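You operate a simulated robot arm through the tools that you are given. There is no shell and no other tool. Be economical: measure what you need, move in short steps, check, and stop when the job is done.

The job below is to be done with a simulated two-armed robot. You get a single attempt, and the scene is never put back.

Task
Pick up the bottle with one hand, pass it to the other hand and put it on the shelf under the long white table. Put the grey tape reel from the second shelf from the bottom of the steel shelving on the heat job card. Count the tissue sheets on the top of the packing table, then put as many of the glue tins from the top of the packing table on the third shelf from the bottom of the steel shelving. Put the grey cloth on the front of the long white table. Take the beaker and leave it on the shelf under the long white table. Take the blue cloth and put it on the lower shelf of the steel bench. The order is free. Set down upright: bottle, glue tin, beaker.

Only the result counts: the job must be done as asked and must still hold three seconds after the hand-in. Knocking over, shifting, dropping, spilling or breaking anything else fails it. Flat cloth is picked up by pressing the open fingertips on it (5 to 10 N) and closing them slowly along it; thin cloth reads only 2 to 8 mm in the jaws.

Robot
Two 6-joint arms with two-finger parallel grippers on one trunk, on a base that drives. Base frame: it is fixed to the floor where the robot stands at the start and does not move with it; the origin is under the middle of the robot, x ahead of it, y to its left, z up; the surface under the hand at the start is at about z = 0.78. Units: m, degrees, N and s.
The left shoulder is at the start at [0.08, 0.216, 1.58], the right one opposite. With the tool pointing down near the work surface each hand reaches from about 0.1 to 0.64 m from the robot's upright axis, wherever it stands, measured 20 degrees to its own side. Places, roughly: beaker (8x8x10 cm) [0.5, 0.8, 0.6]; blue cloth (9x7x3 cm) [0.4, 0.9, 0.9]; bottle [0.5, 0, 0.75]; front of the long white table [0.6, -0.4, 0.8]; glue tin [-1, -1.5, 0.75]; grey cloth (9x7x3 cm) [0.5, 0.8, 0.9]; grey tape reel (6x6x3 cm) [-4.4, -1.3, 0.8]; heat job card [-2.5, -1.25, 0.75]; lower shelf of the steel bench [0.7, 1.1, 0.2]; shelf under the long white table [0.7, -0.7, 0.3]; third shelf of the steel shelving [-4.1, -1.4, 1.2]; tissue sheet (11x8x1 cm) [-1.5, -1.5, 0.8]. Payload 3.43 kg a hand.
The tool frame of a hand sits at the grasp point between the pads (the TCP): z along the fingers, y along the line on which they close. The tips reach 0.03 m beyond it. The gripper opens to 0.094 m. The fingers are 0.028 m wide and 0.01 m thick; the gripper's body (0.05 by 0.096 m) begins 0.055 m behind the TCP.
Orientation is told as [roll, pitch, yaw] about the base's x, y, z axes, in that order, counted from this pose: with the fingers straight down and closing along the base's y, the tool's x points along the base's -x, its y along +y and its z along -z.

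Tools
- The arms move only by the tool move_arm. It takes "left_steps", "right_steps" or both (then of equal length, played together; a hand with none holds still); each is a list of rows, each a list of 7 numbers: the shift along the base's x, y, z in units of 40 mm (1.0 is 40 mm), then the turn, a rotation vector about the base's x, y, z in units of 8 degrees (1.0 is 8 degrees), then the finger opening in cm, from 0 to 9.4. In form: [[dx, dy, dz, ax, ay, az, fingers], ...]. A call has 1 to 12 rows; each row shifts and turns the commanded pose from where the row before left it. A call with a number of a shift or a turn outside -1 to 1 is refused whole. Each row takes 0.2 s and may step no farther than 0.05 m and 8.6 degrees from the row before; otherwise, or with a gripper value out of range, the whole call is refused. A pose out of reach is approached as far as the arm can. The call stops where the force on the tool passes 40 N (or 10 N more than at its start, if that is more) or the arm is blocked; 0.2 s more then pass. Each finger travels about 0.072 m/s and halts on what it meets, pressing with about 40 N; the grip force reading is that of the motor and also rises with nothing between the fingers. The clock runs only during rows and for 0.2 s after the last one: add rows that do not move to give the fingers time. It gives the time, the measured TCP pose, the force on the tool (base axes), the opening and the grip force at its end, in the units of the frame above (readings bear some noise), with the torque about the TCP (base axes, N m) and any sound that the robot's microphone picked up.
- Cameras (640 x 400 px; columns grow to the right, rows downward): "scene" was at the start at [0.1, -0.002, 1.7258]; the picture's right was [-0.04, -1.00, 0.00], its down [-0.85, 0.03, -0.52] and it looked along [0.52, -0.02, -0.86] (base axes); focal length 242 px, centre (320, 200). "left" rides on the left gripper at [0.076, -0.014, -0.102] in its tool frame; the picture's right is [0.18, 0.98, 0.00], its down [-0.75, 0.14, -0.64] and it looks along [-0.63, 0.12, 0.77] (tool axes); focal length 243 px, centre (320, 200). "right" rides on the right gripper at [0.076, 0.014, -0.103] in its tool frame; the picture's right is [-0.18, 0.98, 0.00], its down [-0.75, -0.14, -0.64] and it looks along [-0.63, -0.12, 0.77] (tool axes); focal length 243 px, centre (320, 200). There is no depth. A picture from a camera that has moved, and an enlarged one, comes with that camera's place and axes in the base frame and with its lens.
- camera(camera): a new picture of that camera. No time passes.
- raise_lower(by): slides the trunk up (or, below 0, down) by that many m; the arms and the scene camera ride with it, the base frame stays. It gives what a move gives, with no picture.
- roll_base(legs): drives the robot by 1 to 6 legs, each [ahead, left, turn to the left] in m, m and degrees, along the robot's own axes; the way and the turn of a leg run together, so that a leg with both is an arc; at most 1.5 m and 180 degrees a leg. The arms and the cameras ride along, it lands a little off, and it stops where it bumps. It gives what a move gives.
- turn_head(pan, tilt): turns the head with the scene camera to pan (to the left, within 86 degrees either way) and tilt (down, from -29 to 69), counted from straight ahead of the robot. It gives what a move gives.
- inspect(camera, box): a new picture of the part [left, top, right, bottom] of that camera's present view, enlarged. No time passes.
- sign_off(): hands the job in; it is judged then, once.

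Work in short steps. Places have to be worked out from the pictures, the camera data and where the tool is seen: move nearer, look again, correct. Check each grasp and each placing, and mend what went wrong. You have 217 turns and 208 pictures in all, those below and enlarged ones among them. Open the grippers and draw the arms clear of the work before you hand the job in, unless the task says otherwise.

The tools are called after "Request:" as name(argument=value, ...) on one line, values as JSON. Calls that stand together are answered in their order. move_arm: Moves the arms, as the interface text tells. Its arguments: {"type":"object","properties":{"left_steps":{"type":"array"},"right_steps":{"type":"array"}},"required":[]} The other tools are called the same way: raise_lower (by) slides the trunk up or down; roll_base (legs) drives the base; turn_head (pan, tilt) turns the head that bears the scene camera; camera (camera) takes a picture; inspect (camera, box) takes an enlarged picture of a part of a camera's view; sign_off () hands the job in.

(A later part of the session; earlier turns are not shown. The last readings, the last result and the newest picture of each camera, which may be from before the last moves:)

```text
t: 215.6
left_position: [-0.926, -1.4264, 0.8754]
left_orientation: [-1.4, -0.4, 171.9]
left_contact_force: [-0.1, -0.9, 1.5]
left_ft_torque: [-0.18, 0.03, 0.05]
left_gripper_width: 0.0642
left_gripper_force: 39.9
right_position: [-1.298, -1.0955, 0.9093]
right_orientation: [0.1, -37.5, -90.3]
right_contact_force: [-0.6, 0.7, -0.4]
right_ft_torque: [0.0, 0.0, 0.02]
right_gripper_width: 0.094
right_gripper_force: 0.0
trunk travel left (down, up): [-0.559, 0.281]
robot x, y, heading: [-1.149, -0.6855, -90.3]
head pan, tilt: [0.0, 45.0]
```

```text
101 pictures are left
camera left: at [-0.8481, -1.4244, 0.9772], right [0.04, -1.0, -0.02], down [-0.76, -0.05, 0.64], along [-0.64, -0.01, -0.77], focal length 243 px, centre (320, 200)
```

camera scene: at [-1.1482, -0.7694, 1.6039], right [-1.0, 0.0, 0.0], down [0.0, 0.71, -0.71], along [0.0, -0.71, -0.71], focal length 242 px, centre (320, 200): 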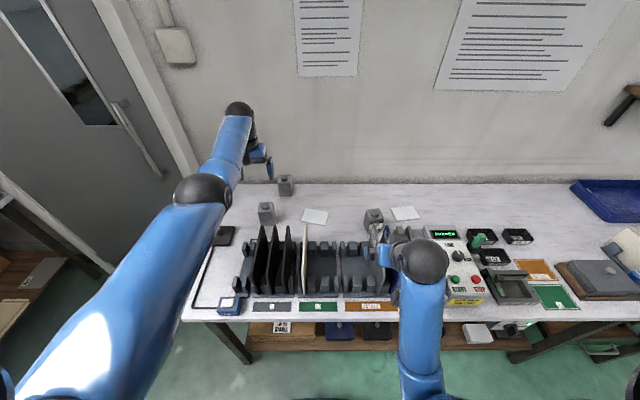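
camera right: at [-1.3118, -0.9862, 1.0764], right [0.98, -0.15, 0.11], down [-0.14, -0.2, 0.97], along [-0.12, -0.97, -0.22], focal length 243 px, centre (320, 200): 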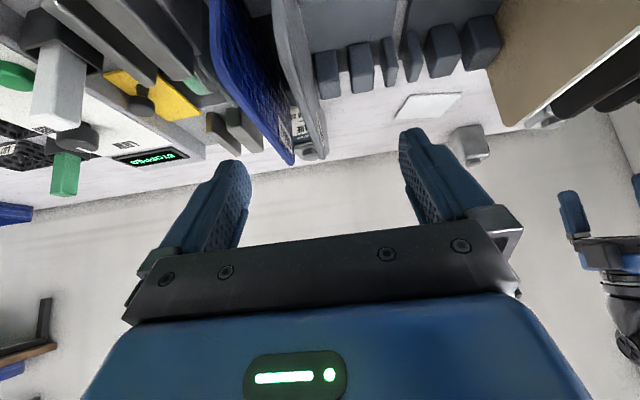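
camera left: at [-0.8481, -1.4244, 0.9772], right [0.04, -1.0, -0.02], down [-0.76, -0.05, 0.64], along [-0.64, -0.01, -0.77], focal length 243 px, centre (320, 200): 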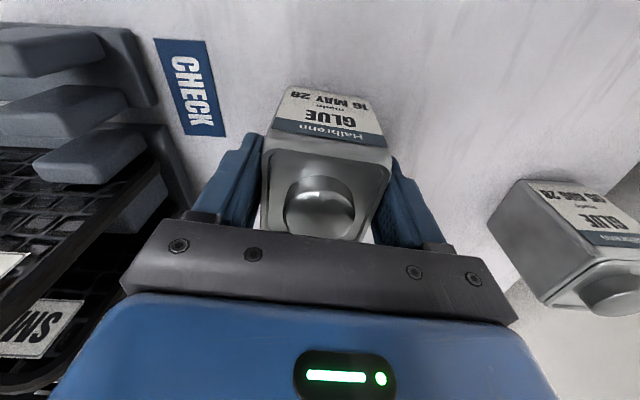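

Gripped at 64 mm. I raise the trunk to lift the tin clear above the dividers.

Request:
raise_lower(by=0.22)

Request:
camera(camera="left")

Request:
camera(camera="scene")

```text
t: 217.9
left_position: [-0.9253, -1.4262, 1.0944]
left_orientation: [-1.3, -0.4, 171.9]
left_contact_force: [0.5, -0.2, -2.9]
left_ft_torque: [0.02, 0.0, -0.04]
left_gripper_width: 0.064
left_gripper_force: 40.0
right_position: [-1.2967, -1.0957, 1.1291]
right_orientation: [0.1, -37.7, -90.3]
right_contact_force: [0.0, 0.2, -0.3]
right_ft_torque: [-0.03, -0.01, -0.02]
right_gripper_width: 0.0941
right_gripper_force: 0.1
trunk travel left (down, up): [-0.779, 0.061]
robot x, y, heading: [-1.1535, -0.682, -90.2]
head pan, tilt: [0.0, 45.0]
```

```text
100 pictures are left
camera left: at [-0.848, -1.4249, 1.1965], right [0.04, -1.0, -0.02], down [-0.76, -0.05, 0.64], along [-0.64, -0.01, -0.77], focal length 243 px, centre (320, 200)
```

left: 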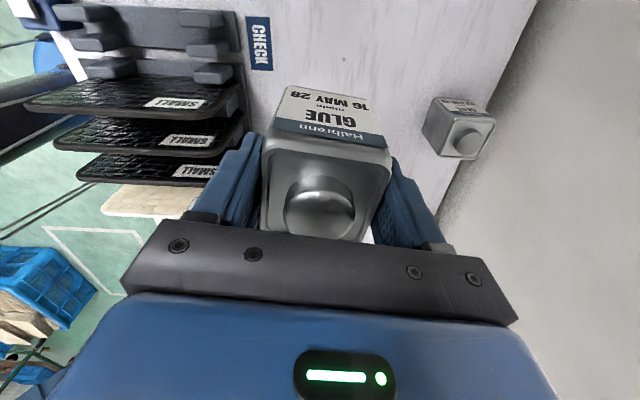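

```text
99 pictures are left
camera scene: at [-1.1486, -0.7942, 1.7129], right [-1.0, 0.0, 0.0], down [0.0, 0.71, -0.71], along [0.0, -0.71, -0.71], focal length 242 px, centre (320, 200)
```

scene: 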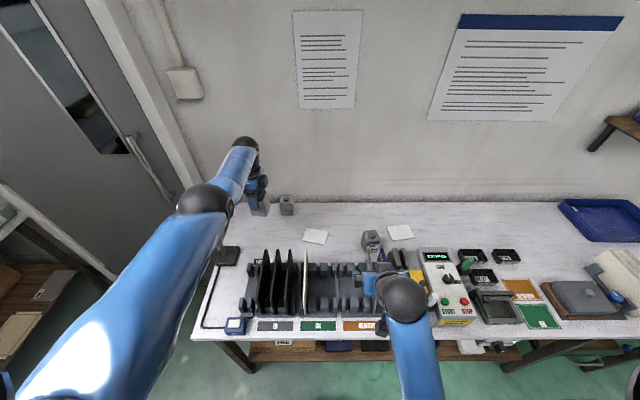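

Lifted (−2.9 N). Now the right hand goes over tin C the same way, turning vertical and yaw +88.

Request:
move_arm(right_steps=[[-0.2, -0.95, 0, 0, 0, 0, 9.4], [-0.2, -0.95, 0, 0, 0, 0, 9.4], [-0.2, -0.95, 0, 0, 0, 0, 9.4], [-0.2, -0.95, 0, 0.9, 0, 0, 9.4], [-0.2, -0.95, 0, 0.95, 0, 0, 9.4], [-0.2, -0.95, 0, 0.95, 0, 0, 9.4], [-0.2, -0.95, 0, 0.95, 0, 0, 9.4], [-0.2, -0.9, 0, 0.95, 0, 0, 9.4], [0, 0, 0, 0, 0, 1, 9.4], [0, 0, 0, 0, 0, 1, 9.4], [0, 0, 0, 0, 0, 1, 9.4], [0, 0, 0, 0, 0, 1, 9.4]])

Request:
move_arm(right_steps=[[0, 0, 0, 0, 0, 1, 9.4], [0, 0, 0, 0, 0, 1, 9.4], [0, 0, 0, 0, 0, 1, 9.4], [0, 0, 0, 0, 0, 1, 9.4], [0, 0, 0, 0, 0, 1, 9.4], [0, 0, 0, 0, 0, 1, 9.4], [0, 0, 0, 0, 0, 1, 9.4], [0, 0, 0, 0, 0, 0, 9.4]])

Request:
camera(camera="right")

```text
t: 220.5
left_position: [-0.9255, -1.4275, 1.0941]
left_orientation: [-1.4, -0.4, 171.9]
left_contact_force: [-0.2, -0.1, -3.3]
left_ft_torque: [-0.01, 0.02, 0.01]
left_gripper_width: 0.0642
left_gripper_force: 39.9
right_position: [-1.3603, -1.3983, 1.1282]
right_orientation: [0.0, 0.1, -58.1]
right_contact_force: [-0.1, -0.3, 0.0]
right_ft_torque: [0.0, -0.01, 0.01]
right_gripper_width: 0.0943
right_gripper_force: 0.1
trunk travel left (down, up): [-0.779, 0.061]
robot x, y, heading: [-1.1499, -0.6825, -90.0]
head pan, tilt: [0.0, 45.0]
```

```text
t: 222.3
left_position: [-0.9251, -1.4274, 1.0943]
left_orientation: [-1.2, -0.5, 171.9]
left_contact_force: [1.0, 0.3, -2.8]
left_ft_torque: [0.0, 0.03, -0.01]
left_gripper_width: 0.0639
left_gripper_force: 39.6
right_position: [-1.3608, -1.3975, 1.1296]
right_orientation: [0.0, -0.1, -2.1]
right_contact_force: [-0.2, 0.1, -0.2]
right_ft_torque: [-0.04, -0.02, 0.0]
right_gripper_width: 0.0943
right_gripper_force: 0.1
trunk travel left (down, up): [-0.779, 0.061]
robot x, y, heading: [-1.149, -0.6808, -90.4]
head pan, tilt: [0.0, 45.0]
```

```text
98 pictures are left
camera right: at [-1.4369, -1.38, 1.232], right [0.22, 0.98, 0.0], down [0.75, -0.17, 0.64], along [0.63, -0.14, -0.77], focal length 243 px, centre (320, 200)
```

right: 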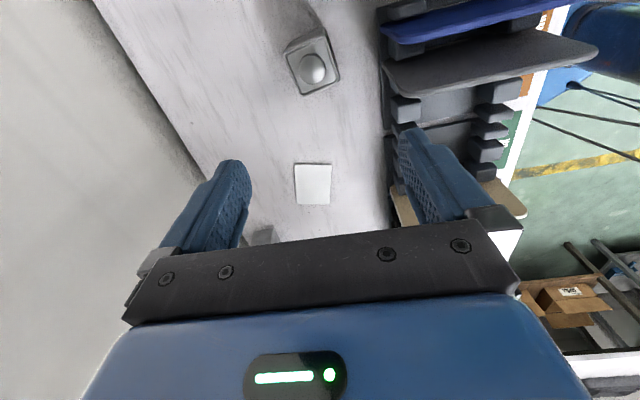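

Cap C at ≈[−1.3725,−1.403], rotated ~15°. I align and lower by trunk 13 cm.

Request:
move_arm(right_steps=[[-0.3, -0.12, 0, 0, 0, 0.95, 9.4], [0, 0, 0, 0, 0, 0.95, 9.4], [0, 0, 0, 0, 0, 0, 9.4]])

Request:
raise_lower(by=-0.12)

Request:
camera(camera="right")

```text
t: 223.1
left_position: [-0.9246, -1.4267, 1.0949]
left_orientation: [-1.3, -0.3, 171.9]
left_contact_force: [-0.5, 0.2, -3.3]
left_ft_torque: [-0.05, 0.01, -0.01]
left_gripper_width: 0.0644
left_gripper_force: 40.1
right_position: [-1.3727, -1.4019, 1.129]
right_orientation: [0.0, 0.0, 13.0]
right_contact_force: [-0.1, -0.5, -1.0]
right_ft_torque: [-0.03, -0.01, 0.02]
right_gripper_width: 0.0942
right_gripper_force: 0.0
trunk travel left (down, up): [-0.779, 0.061]
robot x, y, heading: [-1.1536, -0.6814, -90.3]
head pan, tilt: [0.0, 45.0]
```

```text
t: 224.6
left_position: [-0.9254, -1.4272, 0.9743]
left_orientation: [-1.3, -0.4, 171.9]
left_contact_force: [-0.8, -1.3, -3.4]
left_ft_torque: [0.01, -0.03, 0.01]
left_gripper_width: 0.0643
left_gripper_force: 39.9
right_position: [-1.3737, -1.4034, 1.0097]
right_orientation: [0.0, -0.2, 13.0]
right_contact_force: [0.4, -0.7, 0.8]
right_ft_torque: [0.0, 0.0, -0.02]
right_gripper_width: 0.0942
right_gripper_force: 0.0
trunk travel left (down, up): [-0.659, 0.181]
robot x, y, heading: [-1.1466, -0.6834, -90.2]
head pan, tilt: [0.0, 45.0]
```

```text
97 pictures are left
camera right: at [-1.4503, -1.4049, 1.1122], right [-0.04, 1.0, 0.0], down [0.76, 0.03, 0.64], along [0.64, 0.03, -0.77], focal length 243 px, centre (320, 200)
```

right: 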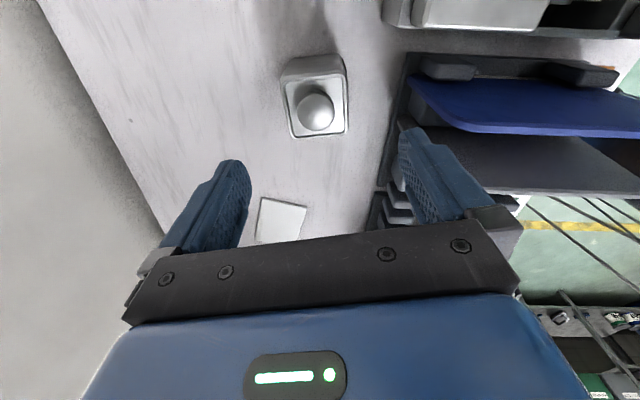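

Centred; the grey divider's corner is close to the +y finger, so I narrow the opening to 7.6 cm, shift 3 mm away and lower.

Request:
move_arm(right_steps=[[-0.05, -0.1, 0, 0, 0, 0, 7.6], [0, 0, -0.6, 0, 0, 0, 7.6], [0, 0, -0.6, 0, 0, 0, 7.6], [0, 0, -0.6, 0, 0, 0, 7.6], [0, 0, 0, 0, 0, 0, 7.6]])

Request:
camera(camera="right")

```text
t: 225.8
left_position: [-0.9259, -1.4271, 0.9744]
left_orientation: [-1.3, -0.4, 171.8]
left_contact_force: [-0.8, -0.1, -3.2]
left_ft_torque: [-0.01, 0.0, 0.01]
left_gripper_width: 0.0639
left_gripper_force: 39.7
right_position: [-1.374, -1.4062, 0.9371]
right_orientation: [-0.1, -0.2, 12.9]
right_contact_force: [-0.2, 1.1, 1.1]
right_ft_torque: [0.03, -0.01, -0.01]
right_gripper_width: 0.076
right_gripper_force: 0.1
trunk travel left (down, up): [-0.659, 0.181]
robot x, y, heading: [-1.1494, -0.6799, -90.2]
head pan, tilt: [0.0, 45.0]
```

```text
96 pictures are left
camera right: at [-1.4524, -1.4088, 1.0397], right [-0.04, 1.0, 0.0], down [0.76, 0.03, 0.64], along [0.64, 0.03, -0.77], focal length 243 px, centre (320, 200)
```

right: 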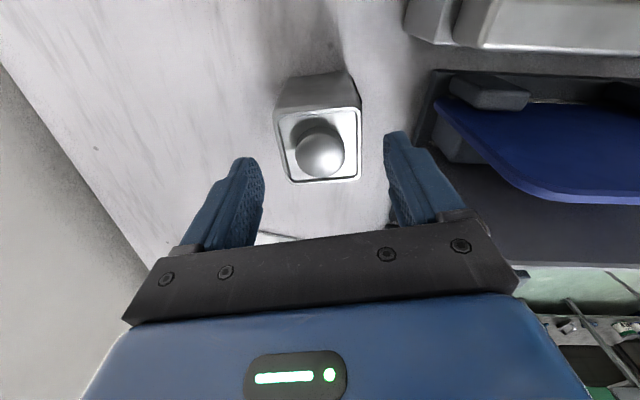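

Perfect line-up. Lower 6.5 cm more and close.

Request:
move_arm(right_steps=[[0, 0, -0.6, 0, 0, 0, 7.6], [0, 0, -0.6, 0, 0, 0, 7.6], [0, 0, -0.4, 0, 0, 0, 7.6], [0, 0, 0, 0, 0, 0, 7], [0, 0, 0, 0, 0, 0, 6], [0, 0, 0, 0, 0, 0, 5], [0, 0, 0, 0, 0, 0, 4], [0, 0, 0, 0, 0, 0, 4]])

Request:
camera(camera="right")

```text
t: 227.6
left_position: [-0.9243, -1.4268, 0.9743]
left_orientation: [-1.2, -0.4, 171.8]
left_contact_force: [0.6, 0.0, -2.4]
left_ft_torque: [-0.02, 0.01, -0.02]
left_gripper_width: 0.0642
left_gripper_force: 39.9
right_position: [-1.3738, -1.3967, 0.8765]
right_orientation: [0.1, -0.1, 12.9]
right_contact_force: [0.8, 1.3, 0.7]
right_ft_torque: [-0.07, -0.01, -0.01]
right_gripper_width: 0.0641
right_gripper_force: 40.0
right hand out of reach, approached as far as the arm can: row 3
trunk travel left (down, up): [-0.659, 0.181]
robot x, y, heading: [-1.1503, -0.6826, -90.1]
head pan, tilt: [0.0, 45.0]
```

```text
95 pictures are left
camera right: at [-1.4518, -1.4001, 0.9789], right [-0.04, 1.0, 0.0], down [0.76, 0.03, 0.64], along [0.64, 0.03, -0.77], focal length 243 px, centre (320, 200)
```

right: 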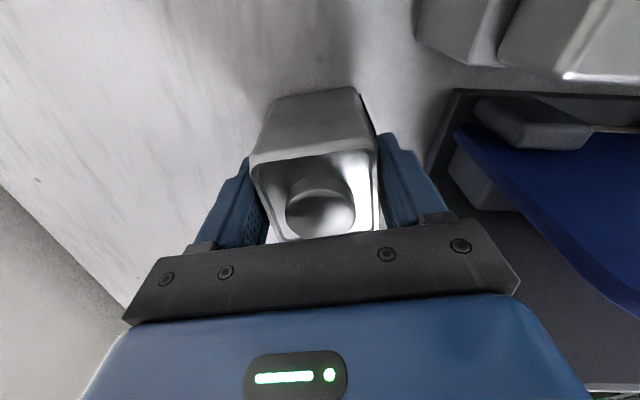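

Gripped at 64 mm. I raise the trunk and arms clear of the dividers.

Request:
raise_lower(by=0.17)

Request:
move_arm(right_steps=[[0, 0, 0.8, 0, 0, 0, 4], [0, 0, 0.8, 0, 0, 0, 4], [0, 0, 0, 0, 0, 0, 4]])

Request:
camera(camera="scene")

Request:
camera(camera="right")

```text
t: 229.6
left_position: [-0.9265, -1.4272, 1.1431]
left_orientation: [-1.4, -0.4, 171.8]
left_contact_force: [-0.4, -0.3, -3.9]
left_ft_torque: [0.01, -0.01, -0.04]
left_gripper_width: 0.0641
left_gripper_force: 40.0
right_position: [-1.3736, -1.3988, 1.0454]
right_orientation: [0.0, -0.1, 13.0]
right_contact_force: [0.7, -0.1, -2.4]
right_ft_torque: [-0.05, -0.02, 0.04]
right_gripper_width: 0.0644
right_gripper_force: 40.1
trunk travel left (down, up): [-0.829, 0.011]
robot x, y, heading: [-1.1509, -0.6811, -90.1]
head pan, tilt: [0.0, 45.0]
```

```text
t: 230.3
left_position: [-0.9257, -1.4269, 1.1446]
left_orientation: [-1.4, -0.4, 171.8]
left_contact_force: [0.2, -0.4, -3.1]
left_ft_torque: [-0.02, -0.01, 0.01]
left_gripper_width: 0.0642
left_gripper_force: 40.2
right_position: [-1.374, -1.4174, 1.1038]
right_orientation: [0.1, -0.2, 13.0]
right_contact_force: [0.4, -0.2, -4.2]
right_ft_torque: [0.0, 0.03, -0.02]
right_gripper_width: 0.0642
right_gripper_force: 40.6
right hand out of reach, approached as far as the arm can: row 1, 2
trunk travel left (down, up): [-0.829, 0.011]
robot x, y, heading: [-1.1525, -0.6839, -90.4]
head pan, tilt: [0.0, 45.0]
```

```text
94 pictures are left
camera scene: at [-1.149, -0.7952, 1.7628], right [-1.0, 0.0, 0.0], down [0.0, 0.71, -0.71], along [0.0, -0.71, -0.71], focal length 242 px, centre (320, 200)
```

scene: 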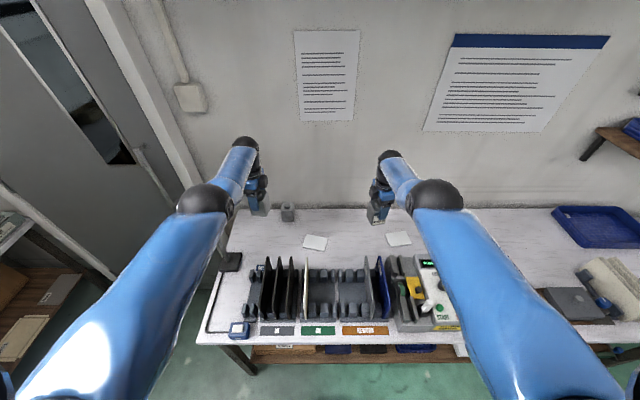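

```text
93 pictures are left
camera right: at [-1.452, -1.42, 1.2068], right [-0.04, 1.0, 0.0], down [0.76, 0.03, 0.64], along [0.64, 0.03, -0.77], focal length 243 px, centre (320, 200)
```

right: 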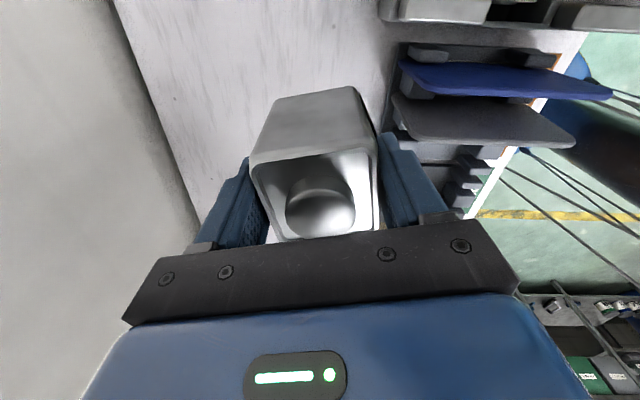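

Both tins held. I back off and look toward the steel shelving.

Request:
roll_base(legs=[[-0.2, 0, 0]])

Request:
turn_head(pan=-60, tilt=25)

Request:
camera(camera="scene")

```text
t: 231.9
left_position: [-0.9224, -1.2322, 1.1406]
left_orientation: [-1.7, -0.4, 171.9]
left_contact_force: [-0.7, -0.2, -3.0]
left_ft_torque: [0.02, -0.01, -0.01]
left_gripper_width: 0.0641
left_gripper_force: 39.5
right_position: [-1.3719, -1.2228, 1.1007]
right_orientation: [0.3, -0.3, 13.1]
right_contact_force: [-0.1, -0.5, -3.5]
right_ft_torque: [0.02, 0.02, 0.0]
right_gripper_width: 0.0643
right_gripper_force: 39.8
trunk travel left (down, up): [-0.829, 0.011]
robot x, y, heading: [-1.1476, -0.4812, -90.1]
head pan, tilt: [0.0, 45.0]
```

```text
t: 233.2
left_position: [-0.9232, -1.228, 1.1446]
left_orientation: [-1.4, -0.4, 172.0]
left_contact_force: [-0.3, -0.4, -3.6]
left_ft_torque: [0.0, 0.0, -0.01]
left_gripper_width: 0.0643
left_gripper_force: 39.9
right_position: [-1.3724, -1.2195, 1.104]
right_orientation: [0.1, -0.1, 13.2]
right_contact_force: [-0.8, -1.0, -3.1]
right_ft_torque: [0.02, 0.02, -0.01]
right_gripper_width: 0.064
right_gripper_force: 40.3
trunk travel left (down, up): [-0.829, 0.011]
robot x, y, heading: [-1.1481, -0.4814, -90.1]
head pan, tilt: [-60.0, 25.0]
```

```text
92 pictures are left
camera scene: at [-1.2279, -0.561, 1.7934], right [-0.5, 0.87, 0.0], down [0.37, 0.21, -0.91], along [-0.79, -0.45, -0.42], focal length 242 px, centre (320, 200)
```

scene: 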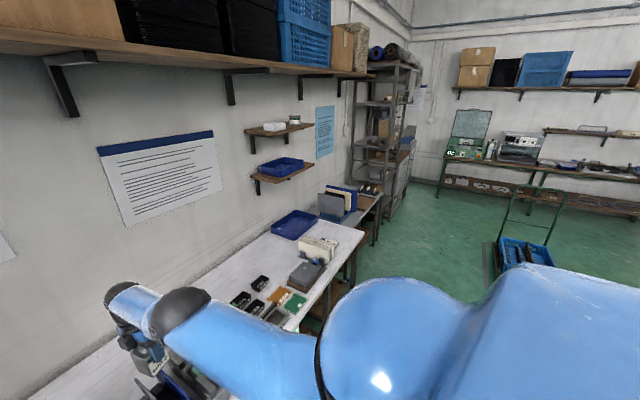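

Let me zoom on the shelving and the area before it.

Request:
inspect(camera="scene", box=[260, 40, 440, 320])

```text
1.43 times, centred on (350, 180) of scene
camera zoom: at [-1.2279, -0.561, 1.7934], right [-0.5, 0.87, 0.0], down [0.37, 0.21, -0.91], along [-0.79, -0.45, -0.42], focal length 345 px, centre (277, 229)
```

zoom: 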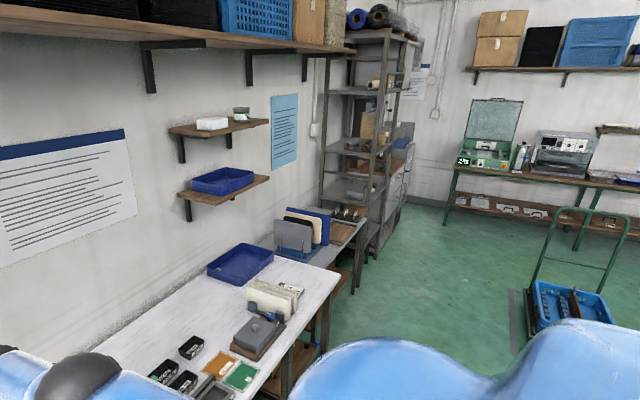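

Third shelf at z≈1.17, next ≈1.6: placing with a vertical hand looks possible. I back slightly and drive west to inspect the shelving.

Request:
roll_base(legs=[[-0.2, 0, 0], [0, -1.2, 0], [0, -0.8, 0]])

Request:
turn_head(pan=-35, tilt=25)

Request:
camera(camera="scene")

```text
t: 244.5
left_position: [-2.9369, -1.0198, 1.1434]
left_orientation: [-1.3, -0.4, 171.5]
left_contact_force: [0.1, -0.1, -3.2]
left_ft_torque: [0.01, 0.05, 0.01]
left_gripper_width: 0.0641
left_gripper_force: 40.3
right_position: [-3.3873, -1.0067, 1.105]
right_orientation: [0.2, -0.1, 12.7]
right_contact_force: [-0.3, 0.3, -2.8]
right_ft_torque: [0.01, -0.01, -0.03]
right_gripper_width: 0.0641
right_gripper_force: 39.4
trunk travel left (down, up): [-0.829, 0.011]
robot x, y, heading: [-3.161, -0.2738, -90.6]
head pan, tilt: [-60.0, 25.0]
```

```text
t: 245.4
left_position: [-2.9398, -1.0182, 1.1442]
left_orientation: [-1.4, -0.3, 171.5]
left_contact_force: [-0.9, -0.2, -2.6]
left_ft_torque: [-0.02, -0.01, -0.02]
left_gripper_width: 0.0643
left_gripper_force: 40.3
right_position: [-3.3873, -1.0063, 1.1036]
right_orientation: [0.1, -0.1, 12.6]
right_contact_force: [0.6, -0.4, -3.9]
right_ft_torque: [0.02, 0.02, -0.02]
right_gripper_width: 0.0643
right_gripper_force: 39.8
trunk travel left (down, up): [-0.829, 0.011]
robot x, y, heading: [-3.1579, -0.2723, -90.4]
head pan, tilt: [-35.0, 25.0]
```

```text
90 pictures are left
camera scene: at [-3.2122, -0.3787, 1.7934], right [-0.81, 0.58, 0.0], down [0.25, 0.34, -0.91], along [-0.53, -0.74, -0.42], focal length 242 px, centre (320, 200)
```

scene: 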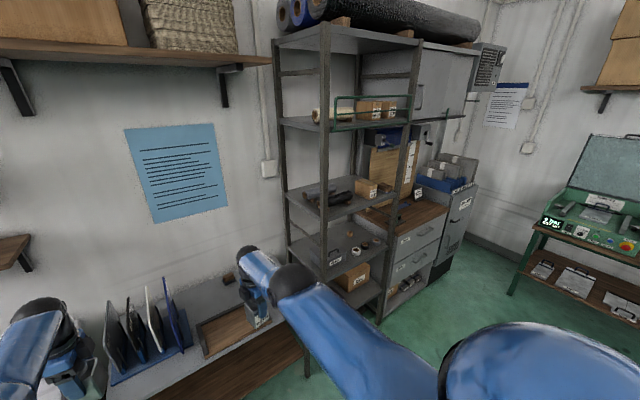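

I zoom in on the shelving.

Request:
inspect(camera="scene", box=[270, 80, 450, 310])

```text
1.74 times, centred on (360, 195) of scene
camera zoom: at [-3.2122, -0.3787, 1.7934], right [-0.81, 0.58, 0.0], down [0.25, 0.34, -0.91], along [-0.53, -0.74, -0.42], focal length 420 px, centre (250, 209)
```

zoom: 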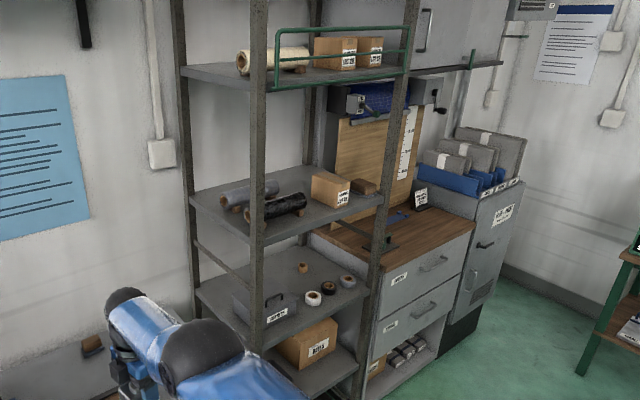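

Third shelf spans x −3.87…−4.42, y −1.24…−1.69, with rolls and boxes; its front strip at y≈−1.29 is free for x −3.9…−4.2. I rotate both hands so the fingers close along x.

Request:
move_arm(left_steps=[[0, 0, 0, 0, 0, 1, 4], [0, 0, 0, 0, 0, 1, 4], [0, 0, 0, 0, 0, 1, 4], [0, 0, 0, 0, 0, 1, 4], [0, 0, 0, 0, 0, 1, 4], [0, 0, 0, 0, 0, 1, 4], [0, 0, 0, 0, 0, 1, 4], [0, 0, 0, 0, 0, 1, 4], [0, 0, 0, 0, 0, 1, 4], [0, 0, 0, 0, 0, 1, 4], [0, 0, 0, 0, 0, 1, 4], [0, 0, 0, 0, 0, 1, 4]], right_steps=[[0, 0, 0, 0, 0, -1, 4], [0, 0, 0, 0, 0, -1, 4], [0, 0, 0, 0, 0, -1, 4], [0, 0, 0, 0, 0, -1, 4], [0, 0, 0, 0, 0, -1, 4], [0, 0, 0, 0, 0, -1, 4], [0, 0, 0, 0, 0, -1, 4], [0, 0, 0, 0, 0, -1, 4], [0, 0, 0, 0, 0, -1, 4], [0, 0, 0, 0, 0, -1, 4], [0, 0, 0, 0, 0, -1, 4], [0, 0, 0, 0, 0, -1, 4]])

Request:
raise_lower(by=0.01)

Request:
camera(camera="right")

```text
t: 248.0
left_position: [-2.9395, -1.0181, 1.1442]
left_orientation: [-1.2, -0.2, -92.3]
left_contact_force: [-0.1, 0.6, -3.5]
left_ft_torque: [-0.01, 0.01, 0.01]
left_gripper_width: 0.0642
left_gripper_force: 40.8
right_position: [-3.3886, -1.0056, 1.1044]
right_orientation: [-0.1, 0.0, -83.5]
right_contact_force: [0.0, 0.3, -2.7]
right_ft_torque: [-0.02, 0.0, -0.01]
right_gripper_width: 0.0644
right_gripper_force: 40.5
trunk travel left (down, up): [-0.829, 0.011]
robot x, y, heading: [-3.1627, -0.2748, -90.6]
head pan, tilt: [-35.0, 25.0]
```

```text
t: 248.5
left_position: [-2.939, -1.0177, 1.1548]
left_orientation: [-1.2, -0.2, -92.3]
left_contact_force: [-0.7, 0.6, -3.4]
left_ft_torque: [-0.01, 0.01, -0.02]
left_gripper_width: 0.0639
left_gripper_force: 40.0
right_position: [-3.3883, -1.0066, 1.1136]
right_orientation: [0.0, -0.1, -83.4]
right_contact_force: [0.0, 0.6, -2.4]
right_ft_torque: [0.01, 0.02, -0.07]
right_gripper_width: 0.0641
right_gripper_force: 40.1
trunk travel left (down, up): [-0.839, 0.001]
robot x, y, heading: [-3.1621, -0.2671, -90.5]
head pan, tilt: [-35.0, 25.0]
```

```text
88 pictures are left
camera right: at [-3.3828, -0.9277, 1.2175], right [1.0, -0.07, 0.0], down [-0.05, -0.76, 0.64], along [-0.04, -0.64, -0.77], focal length 243 px, centre (320, 200)
```

right: 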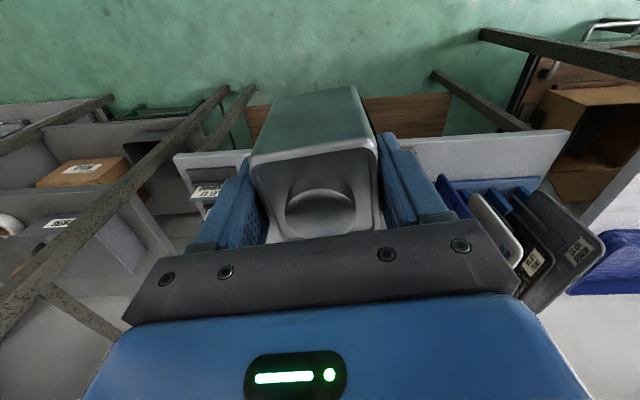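

I test how high the right hand can go with the tool vertical.

Request:
move_arm(right_steps=[[0, 0, 0.9, 0, 0, -0.4, 4], [0, 0, 0.9, 0, 0, -0.4, 4], [0, 0, 0.9, 0, 0, 0, 4], [0, 0, 0.9, 0, 0, 0, 4], [0, 0, 0.9, 0, 0, 0, 4], [0, 0, 0.5, 0, 0, 0, 4]])

```text
t: 249.9
left_position: [-2.9402, -1.0188, 1.1534]
left_orientation: [-1.3, -0.2, -92.5]
left_contact_force: [1.1, 0.3, -2.4]
left_ft_torque: [0.03, 0.01, -0.01]
left_gripper_width: 0.0642
left_gripper_force: 40.0
right_position: [-3.3883, -1.031, 1.3112]
right_orientation: [-0.1, 0.3, -89.8]
right_contact_force: [0.3, 0.3, -3.3]
right_ft_torque: [-0.03, 0.01, 0.01]
right_gripper_width: 0.0641
right_gripper_force: 39.8
right hand out of reach, approached as far as the arm can: row 1, 2, 3, 4
trunk travel left (down, up): [-0.839, 0.001]
robot x, y, heading: [-3.1595, -0.2721, -90.6]
head pan, tilt: [-35.0, 25.0]
```

1.31 reachable. I strafe so the right tin faces x≈−4.10 and look with the scene camera.

Request:
roll_base(legs=[[0, -0.71, 0.5]])

Request:
turn_head(pan=-15, tilt=35)

Request:
camera(camera="scene")

Request:
camera(camera="right")

```text
t: 252.4
left_position: [-3.3007, -1.0125, 1.1491]
left_orientation: [-2.2, -0.4, -92.0]
left_contact_force: [2.1, 0.7, -3.7]
left_ft_torque: [-0.01, 0.19, 0.0]
left_gripper_width: 0.0639
left_gripper_force: 39.7
right_position: [-3.7465, -1.0273, 1.314]
right_orientation: [-1.0, 0.1, -89.5]
right_contact_force: [1.9, 1.0, -2.9]
right_ft_torque: [-0.01, 0.12, 0.02]
right_gripper_width: 0.064
right_gripper_force: 40.0
trunk travel left (down, up): [-0.839, 0.001]
robot x, y, heading: [-3.543, -0.2654, -90.6]
head pan, tilt: [-35.0, 25.0]
stopped in leg 1: the robot was blocked; the commanded pose is now the measured one
```

```text
t: 253.2
left_position: [-3.3157, -1.014, 1.1529]
left_orientation: [-1.6, -0.3, -92.3]
left_contact_force: [0.4, -0.5, -3.0]
left_ft_torque: [0.02, 0.04, 0.0]
left_gripper_width: 0.0642
left_gripper_force: 40.0
right_position: [-3.7636, -1.028, 1.3103]
right_orientation: [-0.2, 0.3, -89.6]
right_contact_force: [1.3, -0.3, -2.8]
right_ft_torque: [0.01, 0.05, 0.05]
right_gripper_width: 0.0641
right_gripper_force: 39.6
trunk travel left (down, up): [-0.839, 0.001]
robot x, y, heading: [-3.5459, -0.2678, -90.6]
head pan, tilt: [-15.0, 35.0]
```

```text
87 pictures are left
camera scene: at [-3.5571, -0.3843, 1.7879], right [-0.96, 0.27, 0.01], down [0.15, 0.55, -0.82], along [-0.22, -0.79, -0.57], focal length 242 px, centre (320, 200)
```

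scene: 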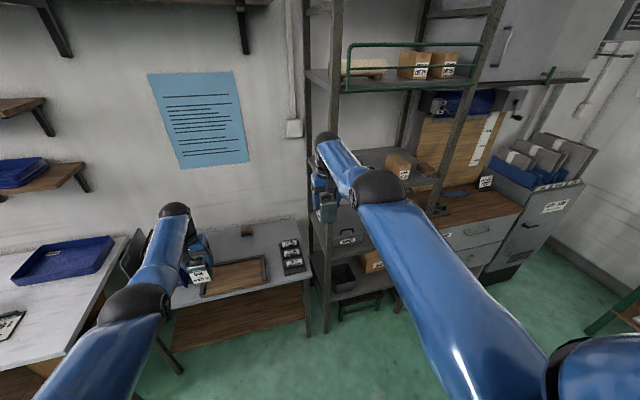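

```text
86 pictures are left
camera right: at [-3.7498, -0.9516, 1.4145], right [0.98, -0.18, -0.01], down [-0.13, -0.76, 0.64], along [-0.12, -0.63, -0.77], focal length 243 px, centre (320, 200)
```

right: 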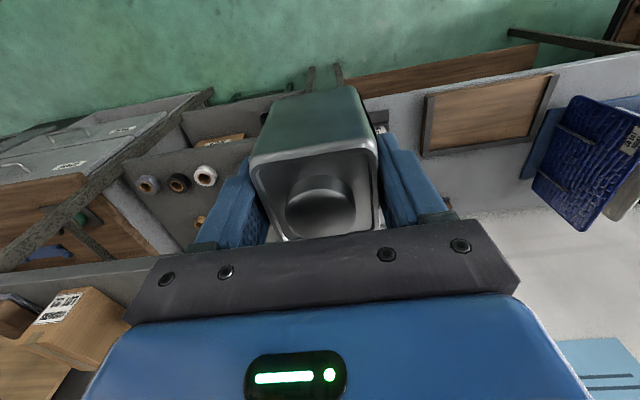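

Blocked on the right at x≈−3.55; let me see what is there.

Request:
turn_head(pan=-85, tilt=45)

Request:
camera(camera="scene")

```text
t: 254.6
left_position: [-3.3216, -1.0152, 1.1533]
left_orientation: [-1.4, -0.3, -92.4]
left_contact_force: [0.5, -0.1, -3.4]
left_ft_torque: [0.01, 0.03, -0.01]
left_gripper_width: 0.0639
left_gripper_force: 40.0
right_position: [-3.7726, -1.0275, 1.3105]
right_orientation: [0.0, 0.2, -89.7]
right_contact_force: [-0.3, 0.6, -3.3]
right_ft_torque: [0.03, -0.01, -0.02]
right_gripper_width: 0.064
right_gripper_force: 40.0
trunk travel left (down, up): [-0.839, 0.001]
robot x, y, heading: [-3.5467, -0.2696, -90.7]
head pan, tilt: [-85.0, 45.0]
```

```text
85 pictures are left
camera scene: at [-3.6225, -0.3063, 1.7731], right [-0.08, 1.0, 0.0], down [0.7, 0.06, -0.71], along [-0.71, -0.05, -0.71], focal length 242 px, centre (320, 200)
```

scene: 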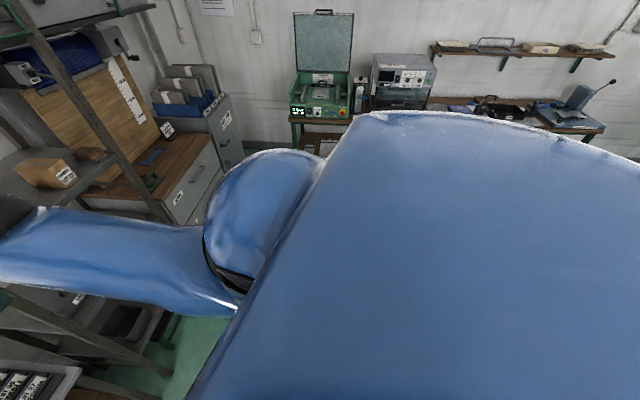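

The trolley behind blocks at this y. I come 13 cm nearer the shelving and instead reach to the side with the right arm, toward x≈−3.97.

Request:
roll_base(legs=[[0.12, 0, 0]])

Request:
move_arm(right_steps=[[-0.8, 0, 0, 0, 0, 0, 4], [-0.8, 0, 0, 0, 0, 0, 4], [-0.8, 0, 0, 0, 0, 0, 4], [-0.8, 0, 0, 0, 0, 0, 4], [-0.8, 0, 0, 0, 0, 0, 4], [-0.8, 0, 0, 0, 0, 0, 4], [0, 0, 0, 0, 0, 0, 4]])

Request:
turn_head(pan=-25, tilt=28)

Request:
camera(camera="scene")

Request:
camera(camera="right")

```text
t: 255.8
left_position: [-3.3243, -1.1188, 1.1625]
left_orientation: [-1.3, -1.0, -92.5]
left_contact_force: [-0.1, 0.5, -2.6]
left_ft_torque: [-0.08, -0.01, -0.02]
left_gripper_width: 0.0641
left_gripper_force: 40.2
right_position: [-3.7739, -1.1297, 1.3177]
right_orientation: [0.0, 0.1, -89.7]
right_contact_force: [0.1, 1.5, -4.0]
right_ft_torque: [-0.12, 0.03, 0.0]
right_gripper_width: 0.0644
right_gripper_force: 40.2
trunk travel left (down, up): [-0.839, 0.001]
robot x, y, heading: [-3.5428, -0.3853, -90.7]
head pan, tilt: [-85.0, 45.0]
```

```text
t: 257.4
left_position: [-3.3259, -1.1284, 1.1556]
left_orientation: [-1.3, -0.4, -92.4]
left_contact_force: [0.3, 0.3, -3.3]
left_ft_torque: [-0.02, 0.01, -0.02]
left_gripper_width: 0.0642
left_gripper_force: 40.4
right_position: [-3.9615, -1.1139, 1.3077]
right_orientation: [0.0, 0.6, -89.8]
right_contact_force: [0.3, 0.3, -2.4]
right_ft_torque: [0.01, -0.03, -0.02]
right_gripper_width: 0.0643
right_gripper_force: 39.7
right hand out of reach, approached as far as the arm can: row 3, 4, 5, 6
trunk travel left (down, up): [-0.839, 0.001]
robot x, y, heading: [-3.5456, -0.3853, -90.5]
head pan, tilt: [-85.0, 45.0]
```

```text
t: 258.7
left_position: [-3.3251, -1.1308, 1.153]
left_orientation: [-1.3, -0.3, -92.4]
left_contact_force: [-0.8, -0.4, -2.5]
left_ft_torque: [0.0, 0.01, -0.02]
left_gripper_width: 0.064
left_gripper_force: 40.2
right_position: [-3.9606, -1.1156, 1.307]
right_orientation: [0.1, 0.6, -89.7]
right_contact_force: [1.0, 0.4, -2.7]
right_ft_torque: [-0.01, 0.02, 0.03]
right_gripper_width: 0.064
right_gripper_force: 40.2
trunk travel left (down, up): [-0.839, 0.001]
robot x, y, heading: [-3.5468, -0.3853, -90.5]
head pan, tilt: [-25.0, 28.0]
```

```text
84 pictures are left
camera scene: at [-3.5852, -0.5, 1.7986], right [-0.9, 0.43, 0.0], down [0.2, 0.42, -0.88], along [-0.38, -0.8, -0.47], focal length 242 px, centre (320, 200)
```

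scene: 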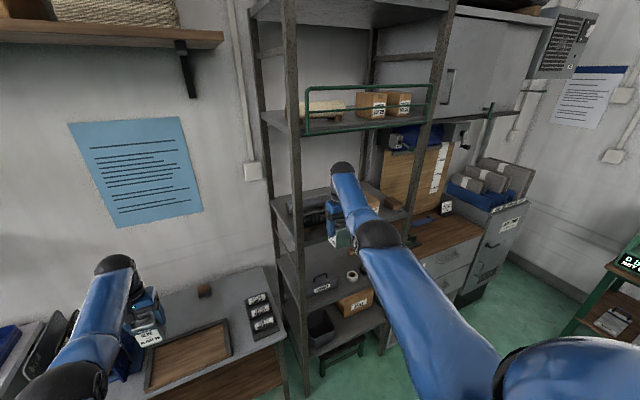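

```text
83 pictures are left
camera right: at [-3.9469, -1.0402, 1.4112], right [0.98, -0.18, 0.0], down [-0.14, -0.76, 0.63], along [-0.11, -0.62, -0.77], focal length 243 px, centre (320, 200)
```

right: 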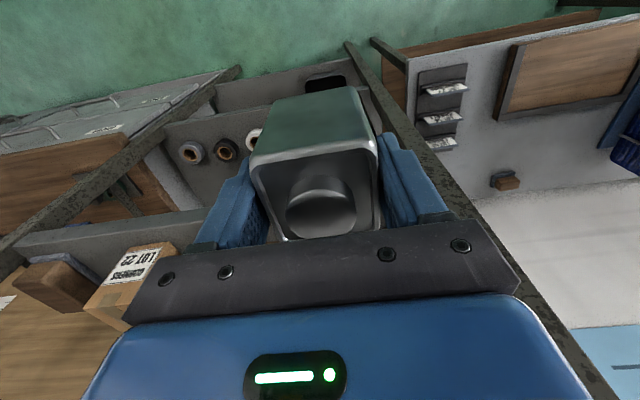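

Hand is between the posts; shelf top ≈1.17, tin bottom ≈1.21. I drive 17 cm forward.

Request:
roll_base(legs=[[0.17, 0, 0]])

Request:
camera(camera="scene")

Request:
camera(camera="right")

```text
t: 260.2
left_position: [-3.3274, -1.2957, 1.1563]
left_orientation: [-1.3, -0.4, -92.4]
left_contact_force: [0.1, 0.8, -2.3]
left_ft_torque: [-0.04, 0.0, 0.01]
left_gripper_width: 0.0643
left_gripper_force: 39.6
right_position: [-3.9634, -1.2793, 1.3112]
right_orientation: [0.0, 0.5, -89.8]
right_contact_force: [-0.3, 1.3, -2.3]
right_ft_torque: [-0.01, 0.01, 0.02]
right_gripper_width: 0.0641
right_gripper_force: 40.0
trunk travel left (down, up): [-0.839, 0.001]
robot x, y, heading: [-3.5419, -0.5545, -90.7]
head pan, tilt: [-25.0, 28.0]
```

```text
82 pictures are left
camera scene: at [-3.5865, -0.662, 1.7992], right [-0.9, 0.43, 0.0], down [0.2, 0.42, -0.88], along [-0.38, -0.8, -0.47], focal length 242 px, centre (320, 200)
```

scene: 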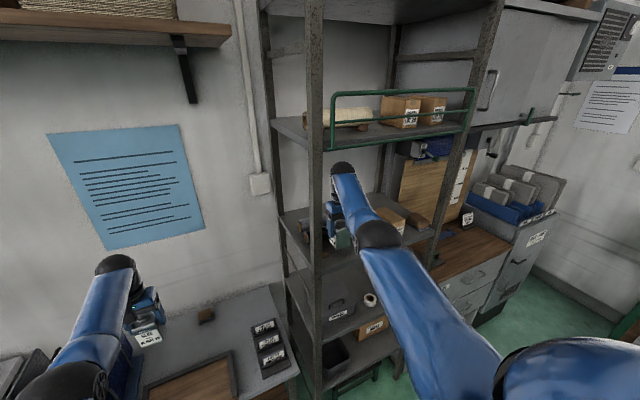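

```text
81 pictures are left
camera right: at [-3.9489, -1.2032, 1.4139], right [0.98, -0.18, 0.0], down [-0.14, -0.76, 0.64], along [-0.12, -0.63, -0.77], focal length 243 px, centre (320, 200)
```

right: 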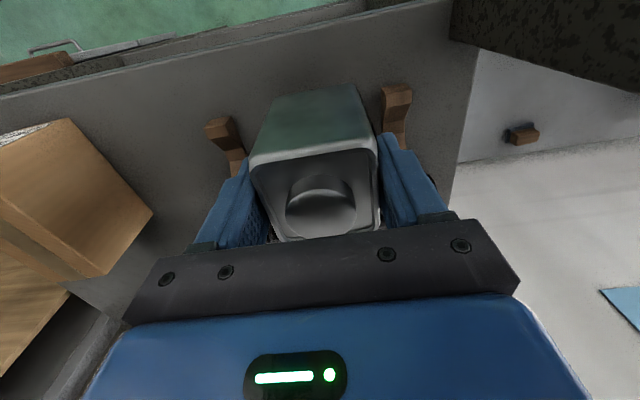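

Two wooden chocks of the roll flank the spot; I shift 15 mm to centre between them and lower gently.

Request:
move_arm(right_steps=[[-0.35, 0, 0, 0, 0, 0, 4], [0, 0, -0.3, 0, 0, 0, 4], [0, 0, -0.3, 0, 0, 0, 4], [0, 0, -0.15, 0, 0, 0, 4], [0, 0, -0.1, 0, 0, 0, 4], [0, 0, 0, 0, 0, 0, 4]])

Request:
camera(camera="right")

```text
t: 261.6
left_position: [-3.3269, -1.2997, 1.1554]
left_orientation: [-1.2, -0.4, -92.4]
left_contact_force: [0.6, 0.3, -3.5]
left_ft_torque: [0.02, 0.0, -0.03]
left_gripper_width: 0.0639
left_gripper_force: 39.9
right_position: [-3.9743, -1.2784, 1.2774]
right_orientation: [-0.1, 0.4, -89.8]
right_contact_force: [-0.2, -1.8, 12.6]
right_ft_torque: [-0.57, -0.34, -0.12]
right_gripper_width: 0.0643
right_gripper_force: 39.7
right hand out of reach, approached as far as the arm can: row 1
trunk travel left (down, up): [-0.839, 0.001]
robot x, y, heading: [-3.5477, -0.5533, -90.6]
head pan, tilt: [-25.0, 28.0]
```

```text
80 pictures are left
camera right: at [-3.9603, -1.2019, 1.3807], right [0.98, -0.18, 0.0], down [-0.14, -0.76, 0.64], along [-0.12, -0.63, -0.77], focal length 243 px, centre (320, 200)
```

right: 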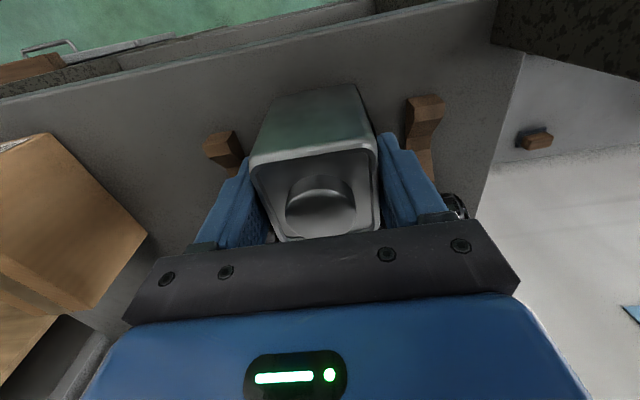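

Contact (12.6 N) at z≈1.277, consistent with the shelf, though biased to the back edge. I look closer.

Request:
inspect(camera="scene", box=[280, 180, 430, 280])

Request:
inspect(camera="right", box=[180, 70, 480, 250])

```text
4.00 times, centred on (355, 230) of scene
camera zoom: at [-3.5853, -0.666, 1.7991], right [-0.9, 0.43, 0.0], down [0.2, 0.42, -0.88], along [-0.38, -0.8, -0.47], focal length 966 px, centre (180, 80)
```

zoom: 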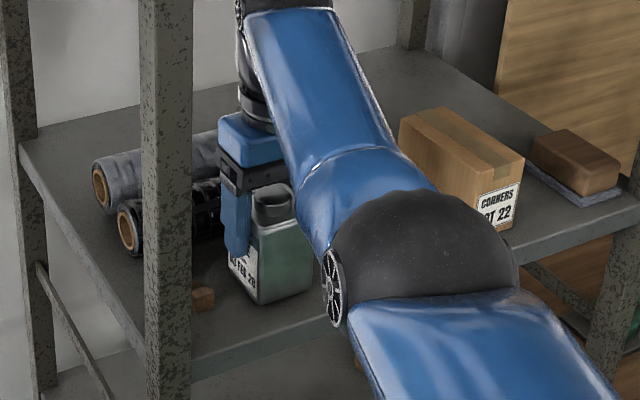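

```text
2.13 times, centred on (330, 160) of right
camera zoom: at [-3.9603, -1.2019, 1.3807], right [0.98, -0.18, 0.0], down [-0.14, -0.76, 0.64], along [-0.12, -0.63, -0.77], focal length 518 px, centre (299, 285)
```

zoom: 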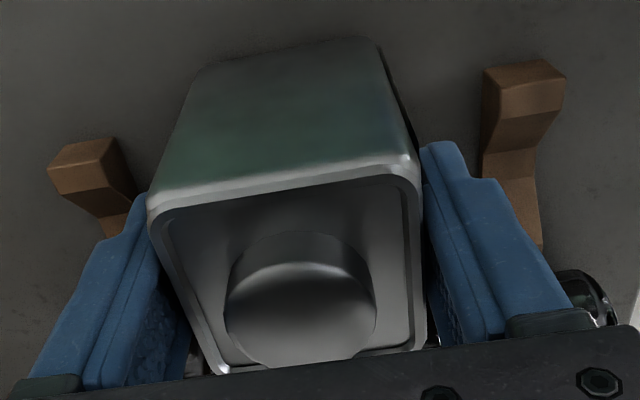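

Tin stands in front of the roll on the shelf surface. I press 3 mm more to seat it, then open.

Request:
move_arm(right_steps=[[0, 0, -0.06, 0, 0, 0, 4], [0, 0, 0, 0, 0, 0, 4]])

```text
t: 262.2
left_position: [-3.3266, -1.2971, 1.1563]
left_orientation: [-1.2, -0.5, -92.3]
left_contact_force: [-0.3, -0.3, -3.4]
left_ft_torque: [0.0, 0.05, -0.03]
left_gripper_width: 0.0641
left_gripper_force: 39.0
right_position: [-3.9741, -1.2758, 1.2756]
right_orientation: [-0.2, 0.4, -89.8]
right_contact_force: [-3.7, -3.1, 22.7]
right_ft_torque: [-0.78, -0.06, -0.1]
right_gripper_width: 0.0644
right_gripper_force: 40.1
trunk travel left (down, up): [-0.839, 0.001]
robot x, y, heading: [-3.5451, -0.5593, -90.7]
head pan, tilt: [-25.0, 28.0]
```

Firmly on. I open to 7.6 cm gently and look.

Request:
move_arm(right_steps=[[0, 0, 0.06, 0, 0, 0, 4], [0, 0, 0, 0, 0, 0, 6.6], [0, 0, 0, 0, 0, 0, 7.2], [0, 0, 0, 0, 0, 0, 7.6], [0, 0, 0, 0, 0, 0, 7.6]])

Request:
inspect(camera="right", box=[180, 70, 480, 250])

```text
t: 263.4
left_position: [-3.3272, -1.3002, 1.1544]
left_orientation: [-1.3, -0.3, -92.4]
left_contact_force: [0.2, 0.1, -2.9]
left_ft_torque: [-0.01, -0.04, 0.02]
left_gripper_width: 0.0644
left_gripper_force: 39.8
right_position: [-3.9739, -1.2796, 1.2727]
right_orientation: [0.1, 0.7, -89.8]
right_contact_force: [-0.2, -0.1, 0.0]
right_ft_torque: [0.0, -0.01, -0.02]
right_gripper_width: 0.0759
right_gripper_force: 0.1
trunk travel left (down, up): [-0.839, 0.001]
robot x, y, heading: [-3.5484, -0.5533, -90.6]
head pan, tilt: [-25.0, 28.0]
```

```text
2.13 times, centred on (330, 160) of right
camera zoom: at [-3.9614, -1.2034, 1.3769], right [0.98, -0.18, 0.0], down [-0.14, -0.76, 0.63], along [-0.12, -0.62, -0.77], focal length 518 px, centre (299, 285)
```

zoom: 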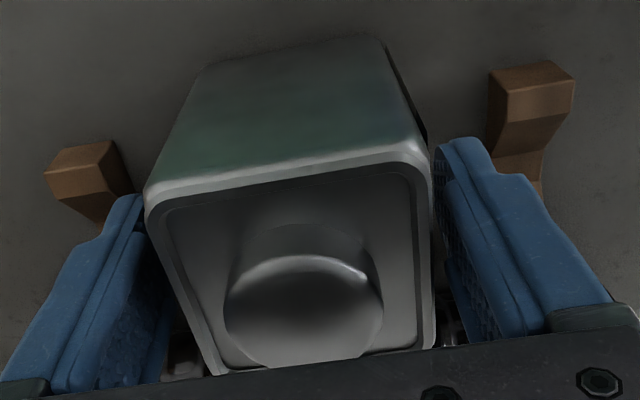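

The tin stands free. I raise the hand 6 cm clear of the cap, then back out.

Request:
move_arm(right_steps=[[0, 0, 0.4, 0, 0, 0, 7.6], [0, 0, 0.5, 0, 0, 0, 7.6], [0, 0, 0.6, 0, 0, 0, 7.6], [0, 0, 0, 0, 0, 0, 7.6]])

Request:
inspect(camera="scene", box=[280, 130, 430, 280])

```text
t: 264.4
left_position: [-3.3259, -1.2997, 1.1542]
left_orientation: [-1.3, -0.3, -92.5]
left_contact_force: [0.0, 0.3, -3.4]
left_ft_torque: [-0.01, -0.04, 0.0]
left_gripper_width: 0.064
left_gripper_force: 40.3
right_position: [-3.9748, -1.2788, 1.3327]
right_orientation: [0.0, 0.7, -89.8]
right_contact_force: [0.0, 0.0, -0.1]
right_ft_torque: [-0.01, -0.02, -0.02]
right_gripper_width: 0.0758
right_gripper_force: 0.1
trunk travel left (down, up): [-0.839, 0.001]
robot x, y, heading: [-3.5489, -0.559, -90.4]
head pan, tilt: [-25.0, 28.0]
```

```text
2.67 times, centred on (355, 205) of scene
camera zoom: at [-3.5862, -0.6678, 1.7987], right [-0.9, 0.43, 0.0], down [0.2, 0.42, -0.88], along [-0.38, -0.8, -0.47], focal length 644 px, centre (227, 187)
```

zoom: 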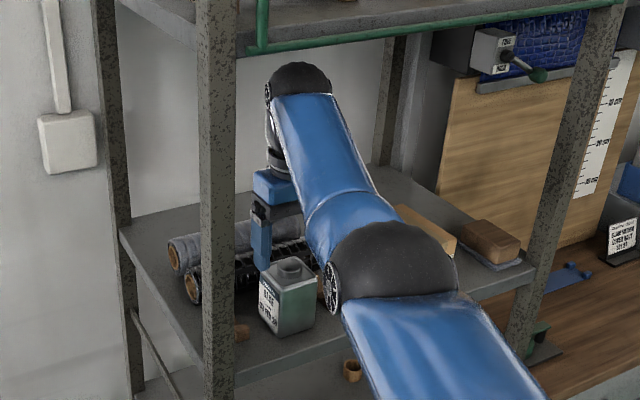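

Tin 1 is placed upright. I back out and pull both arms in for the next move.

Request:
roll_base(legs=[[-0.18, 0, 0]])

Request:
move_arm(left_steps=[[0, 0.8, -0.2, 0, 0, 0, 4], [0, 0.8, -0.2, 0, 0, 0, 4], [0, 0.8, -0.2, 0, 0, 0, 4], [0, 0.8, -0.2, 0, 0, 0, 4], [0, 0.8, -0.2, 0, 0, 0, 4], [0, 0, 0, 0, 0, 0, 4]], right_steps=[[0.9, 0.3, -0.8, 0, 0, 0, 9], [0.9, 0.3, -0.8, 0, 0, 0, 9], [0.9, 0.3, -0.8, 0, 0, 0, 9], [0.9, 0.3, -0.8, 0, 0, 0, 9], [0.9, 0.3, -0.8, 0, 0, 0, 9], [0.5, 0.8, -0.8, 0, 0, 0, 9]])

Request:
turn_head(pan=-40, tilt=35)

Request:
camera(camera="scene")

```text
t: 265.9
left_position: [-3.326, -1.1235, 1.1507]
left_orientation: [-1.4, -0.1, -92.4]
left_contact_force: [-0.5, -0.2, -3.2]
left_ft_torque: [0.01, -0.01, 0.0]
left_gripper_width: 0.0641
left_gripper_force: 40.2
right_position: [-3.9733, -1.1027, 1.3303]
right_orientation: [0.0, 0.9, -89.8]
right_contact_force: [0.4, -0.6, 0.3]
right_ft_torque: [0.02, 0.0, 0.0]
right_gripper_width: 0.0758
right_gripper_force: 0.1
trunk travel left (down, up): [-0.839, 0.001]
robot x, y, heading: [-3.5486, -0.3752, -90.7]
head pan, tilt: [-25.0, 28.0]
```

```text
t: 267.3
left_position: [-3.3251, -0.9666, 1.1053]
left_orientation: [-1.3, -0.5, -92.4]
left_contact_force: [-0.6, -0.2, -2.7]
left_ft_torque: [0.01, 0.02, -0.01]
left_gripper_width: 0.0643
left_gripper_force: 39.8
left hand out of reach, approached as far as the arm can: row 5
right_position: [-3.7753, -1.0142, 1.138]
right_orientation: [0.0, 0.7, -89.8]
right_contact_force: [-0.1, -0.2, -0.2]
right_ft_torque: [-0.02, -0.01, 0.0]
right_gripper_width: 0.0903
right_gripper_force: 0.1
right hand out of reach, approached as far as the arm can: row 2, 3
trunk travel left (down, up): [-0.839, 0.001]
robot x, y, heading: [-3.5461, -0.3758, -90.2]
head pan, tilt: [-25.0, 28.0]
```

```text
t: 268.1
left_position: [-3.3251, -0.9664, 1.104]
left_orientation: [-1.3, -0.4, -92.4]
left_contact_force: [-0.6, -0.2, -2.6]
left_ft_torque: [0.01, -0.03, -0.05]
left_gripper_width: 0.0642
left_gripper_force: 39.8
right_position: [-3.7735, -1.0138, 1.1377]
right_orientation: [0.0, 0.7, -89.8]
right_contact_force: [-0.4, -0.9, -0.9]
right_ft_torque: [0.0, 0.02, 0.01]
right_gripper_width: 0.0899
right_gripper_force: 0.0
trunk travel left (down, up): [-0.839, 0.001]
robot x, y, heading: [-3.5469, -0.3747, -90.4]
head pan, tilt: [-40.0, 35.0]
```

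```text
75 pictures are left
camera scene: at [-3.6021, -0.472, 1.7878], right [-0.76, 0.65, 0.0], down [0.37, 0.44, -0.82], along [-0.53, -0.62, -0.57], focal length 242 px, centre (320, 200)
```

scene: 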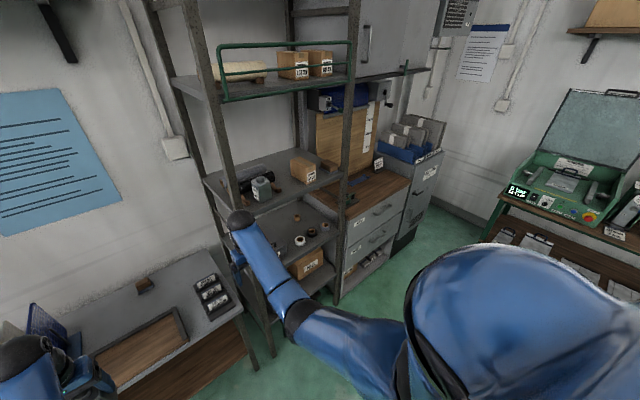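

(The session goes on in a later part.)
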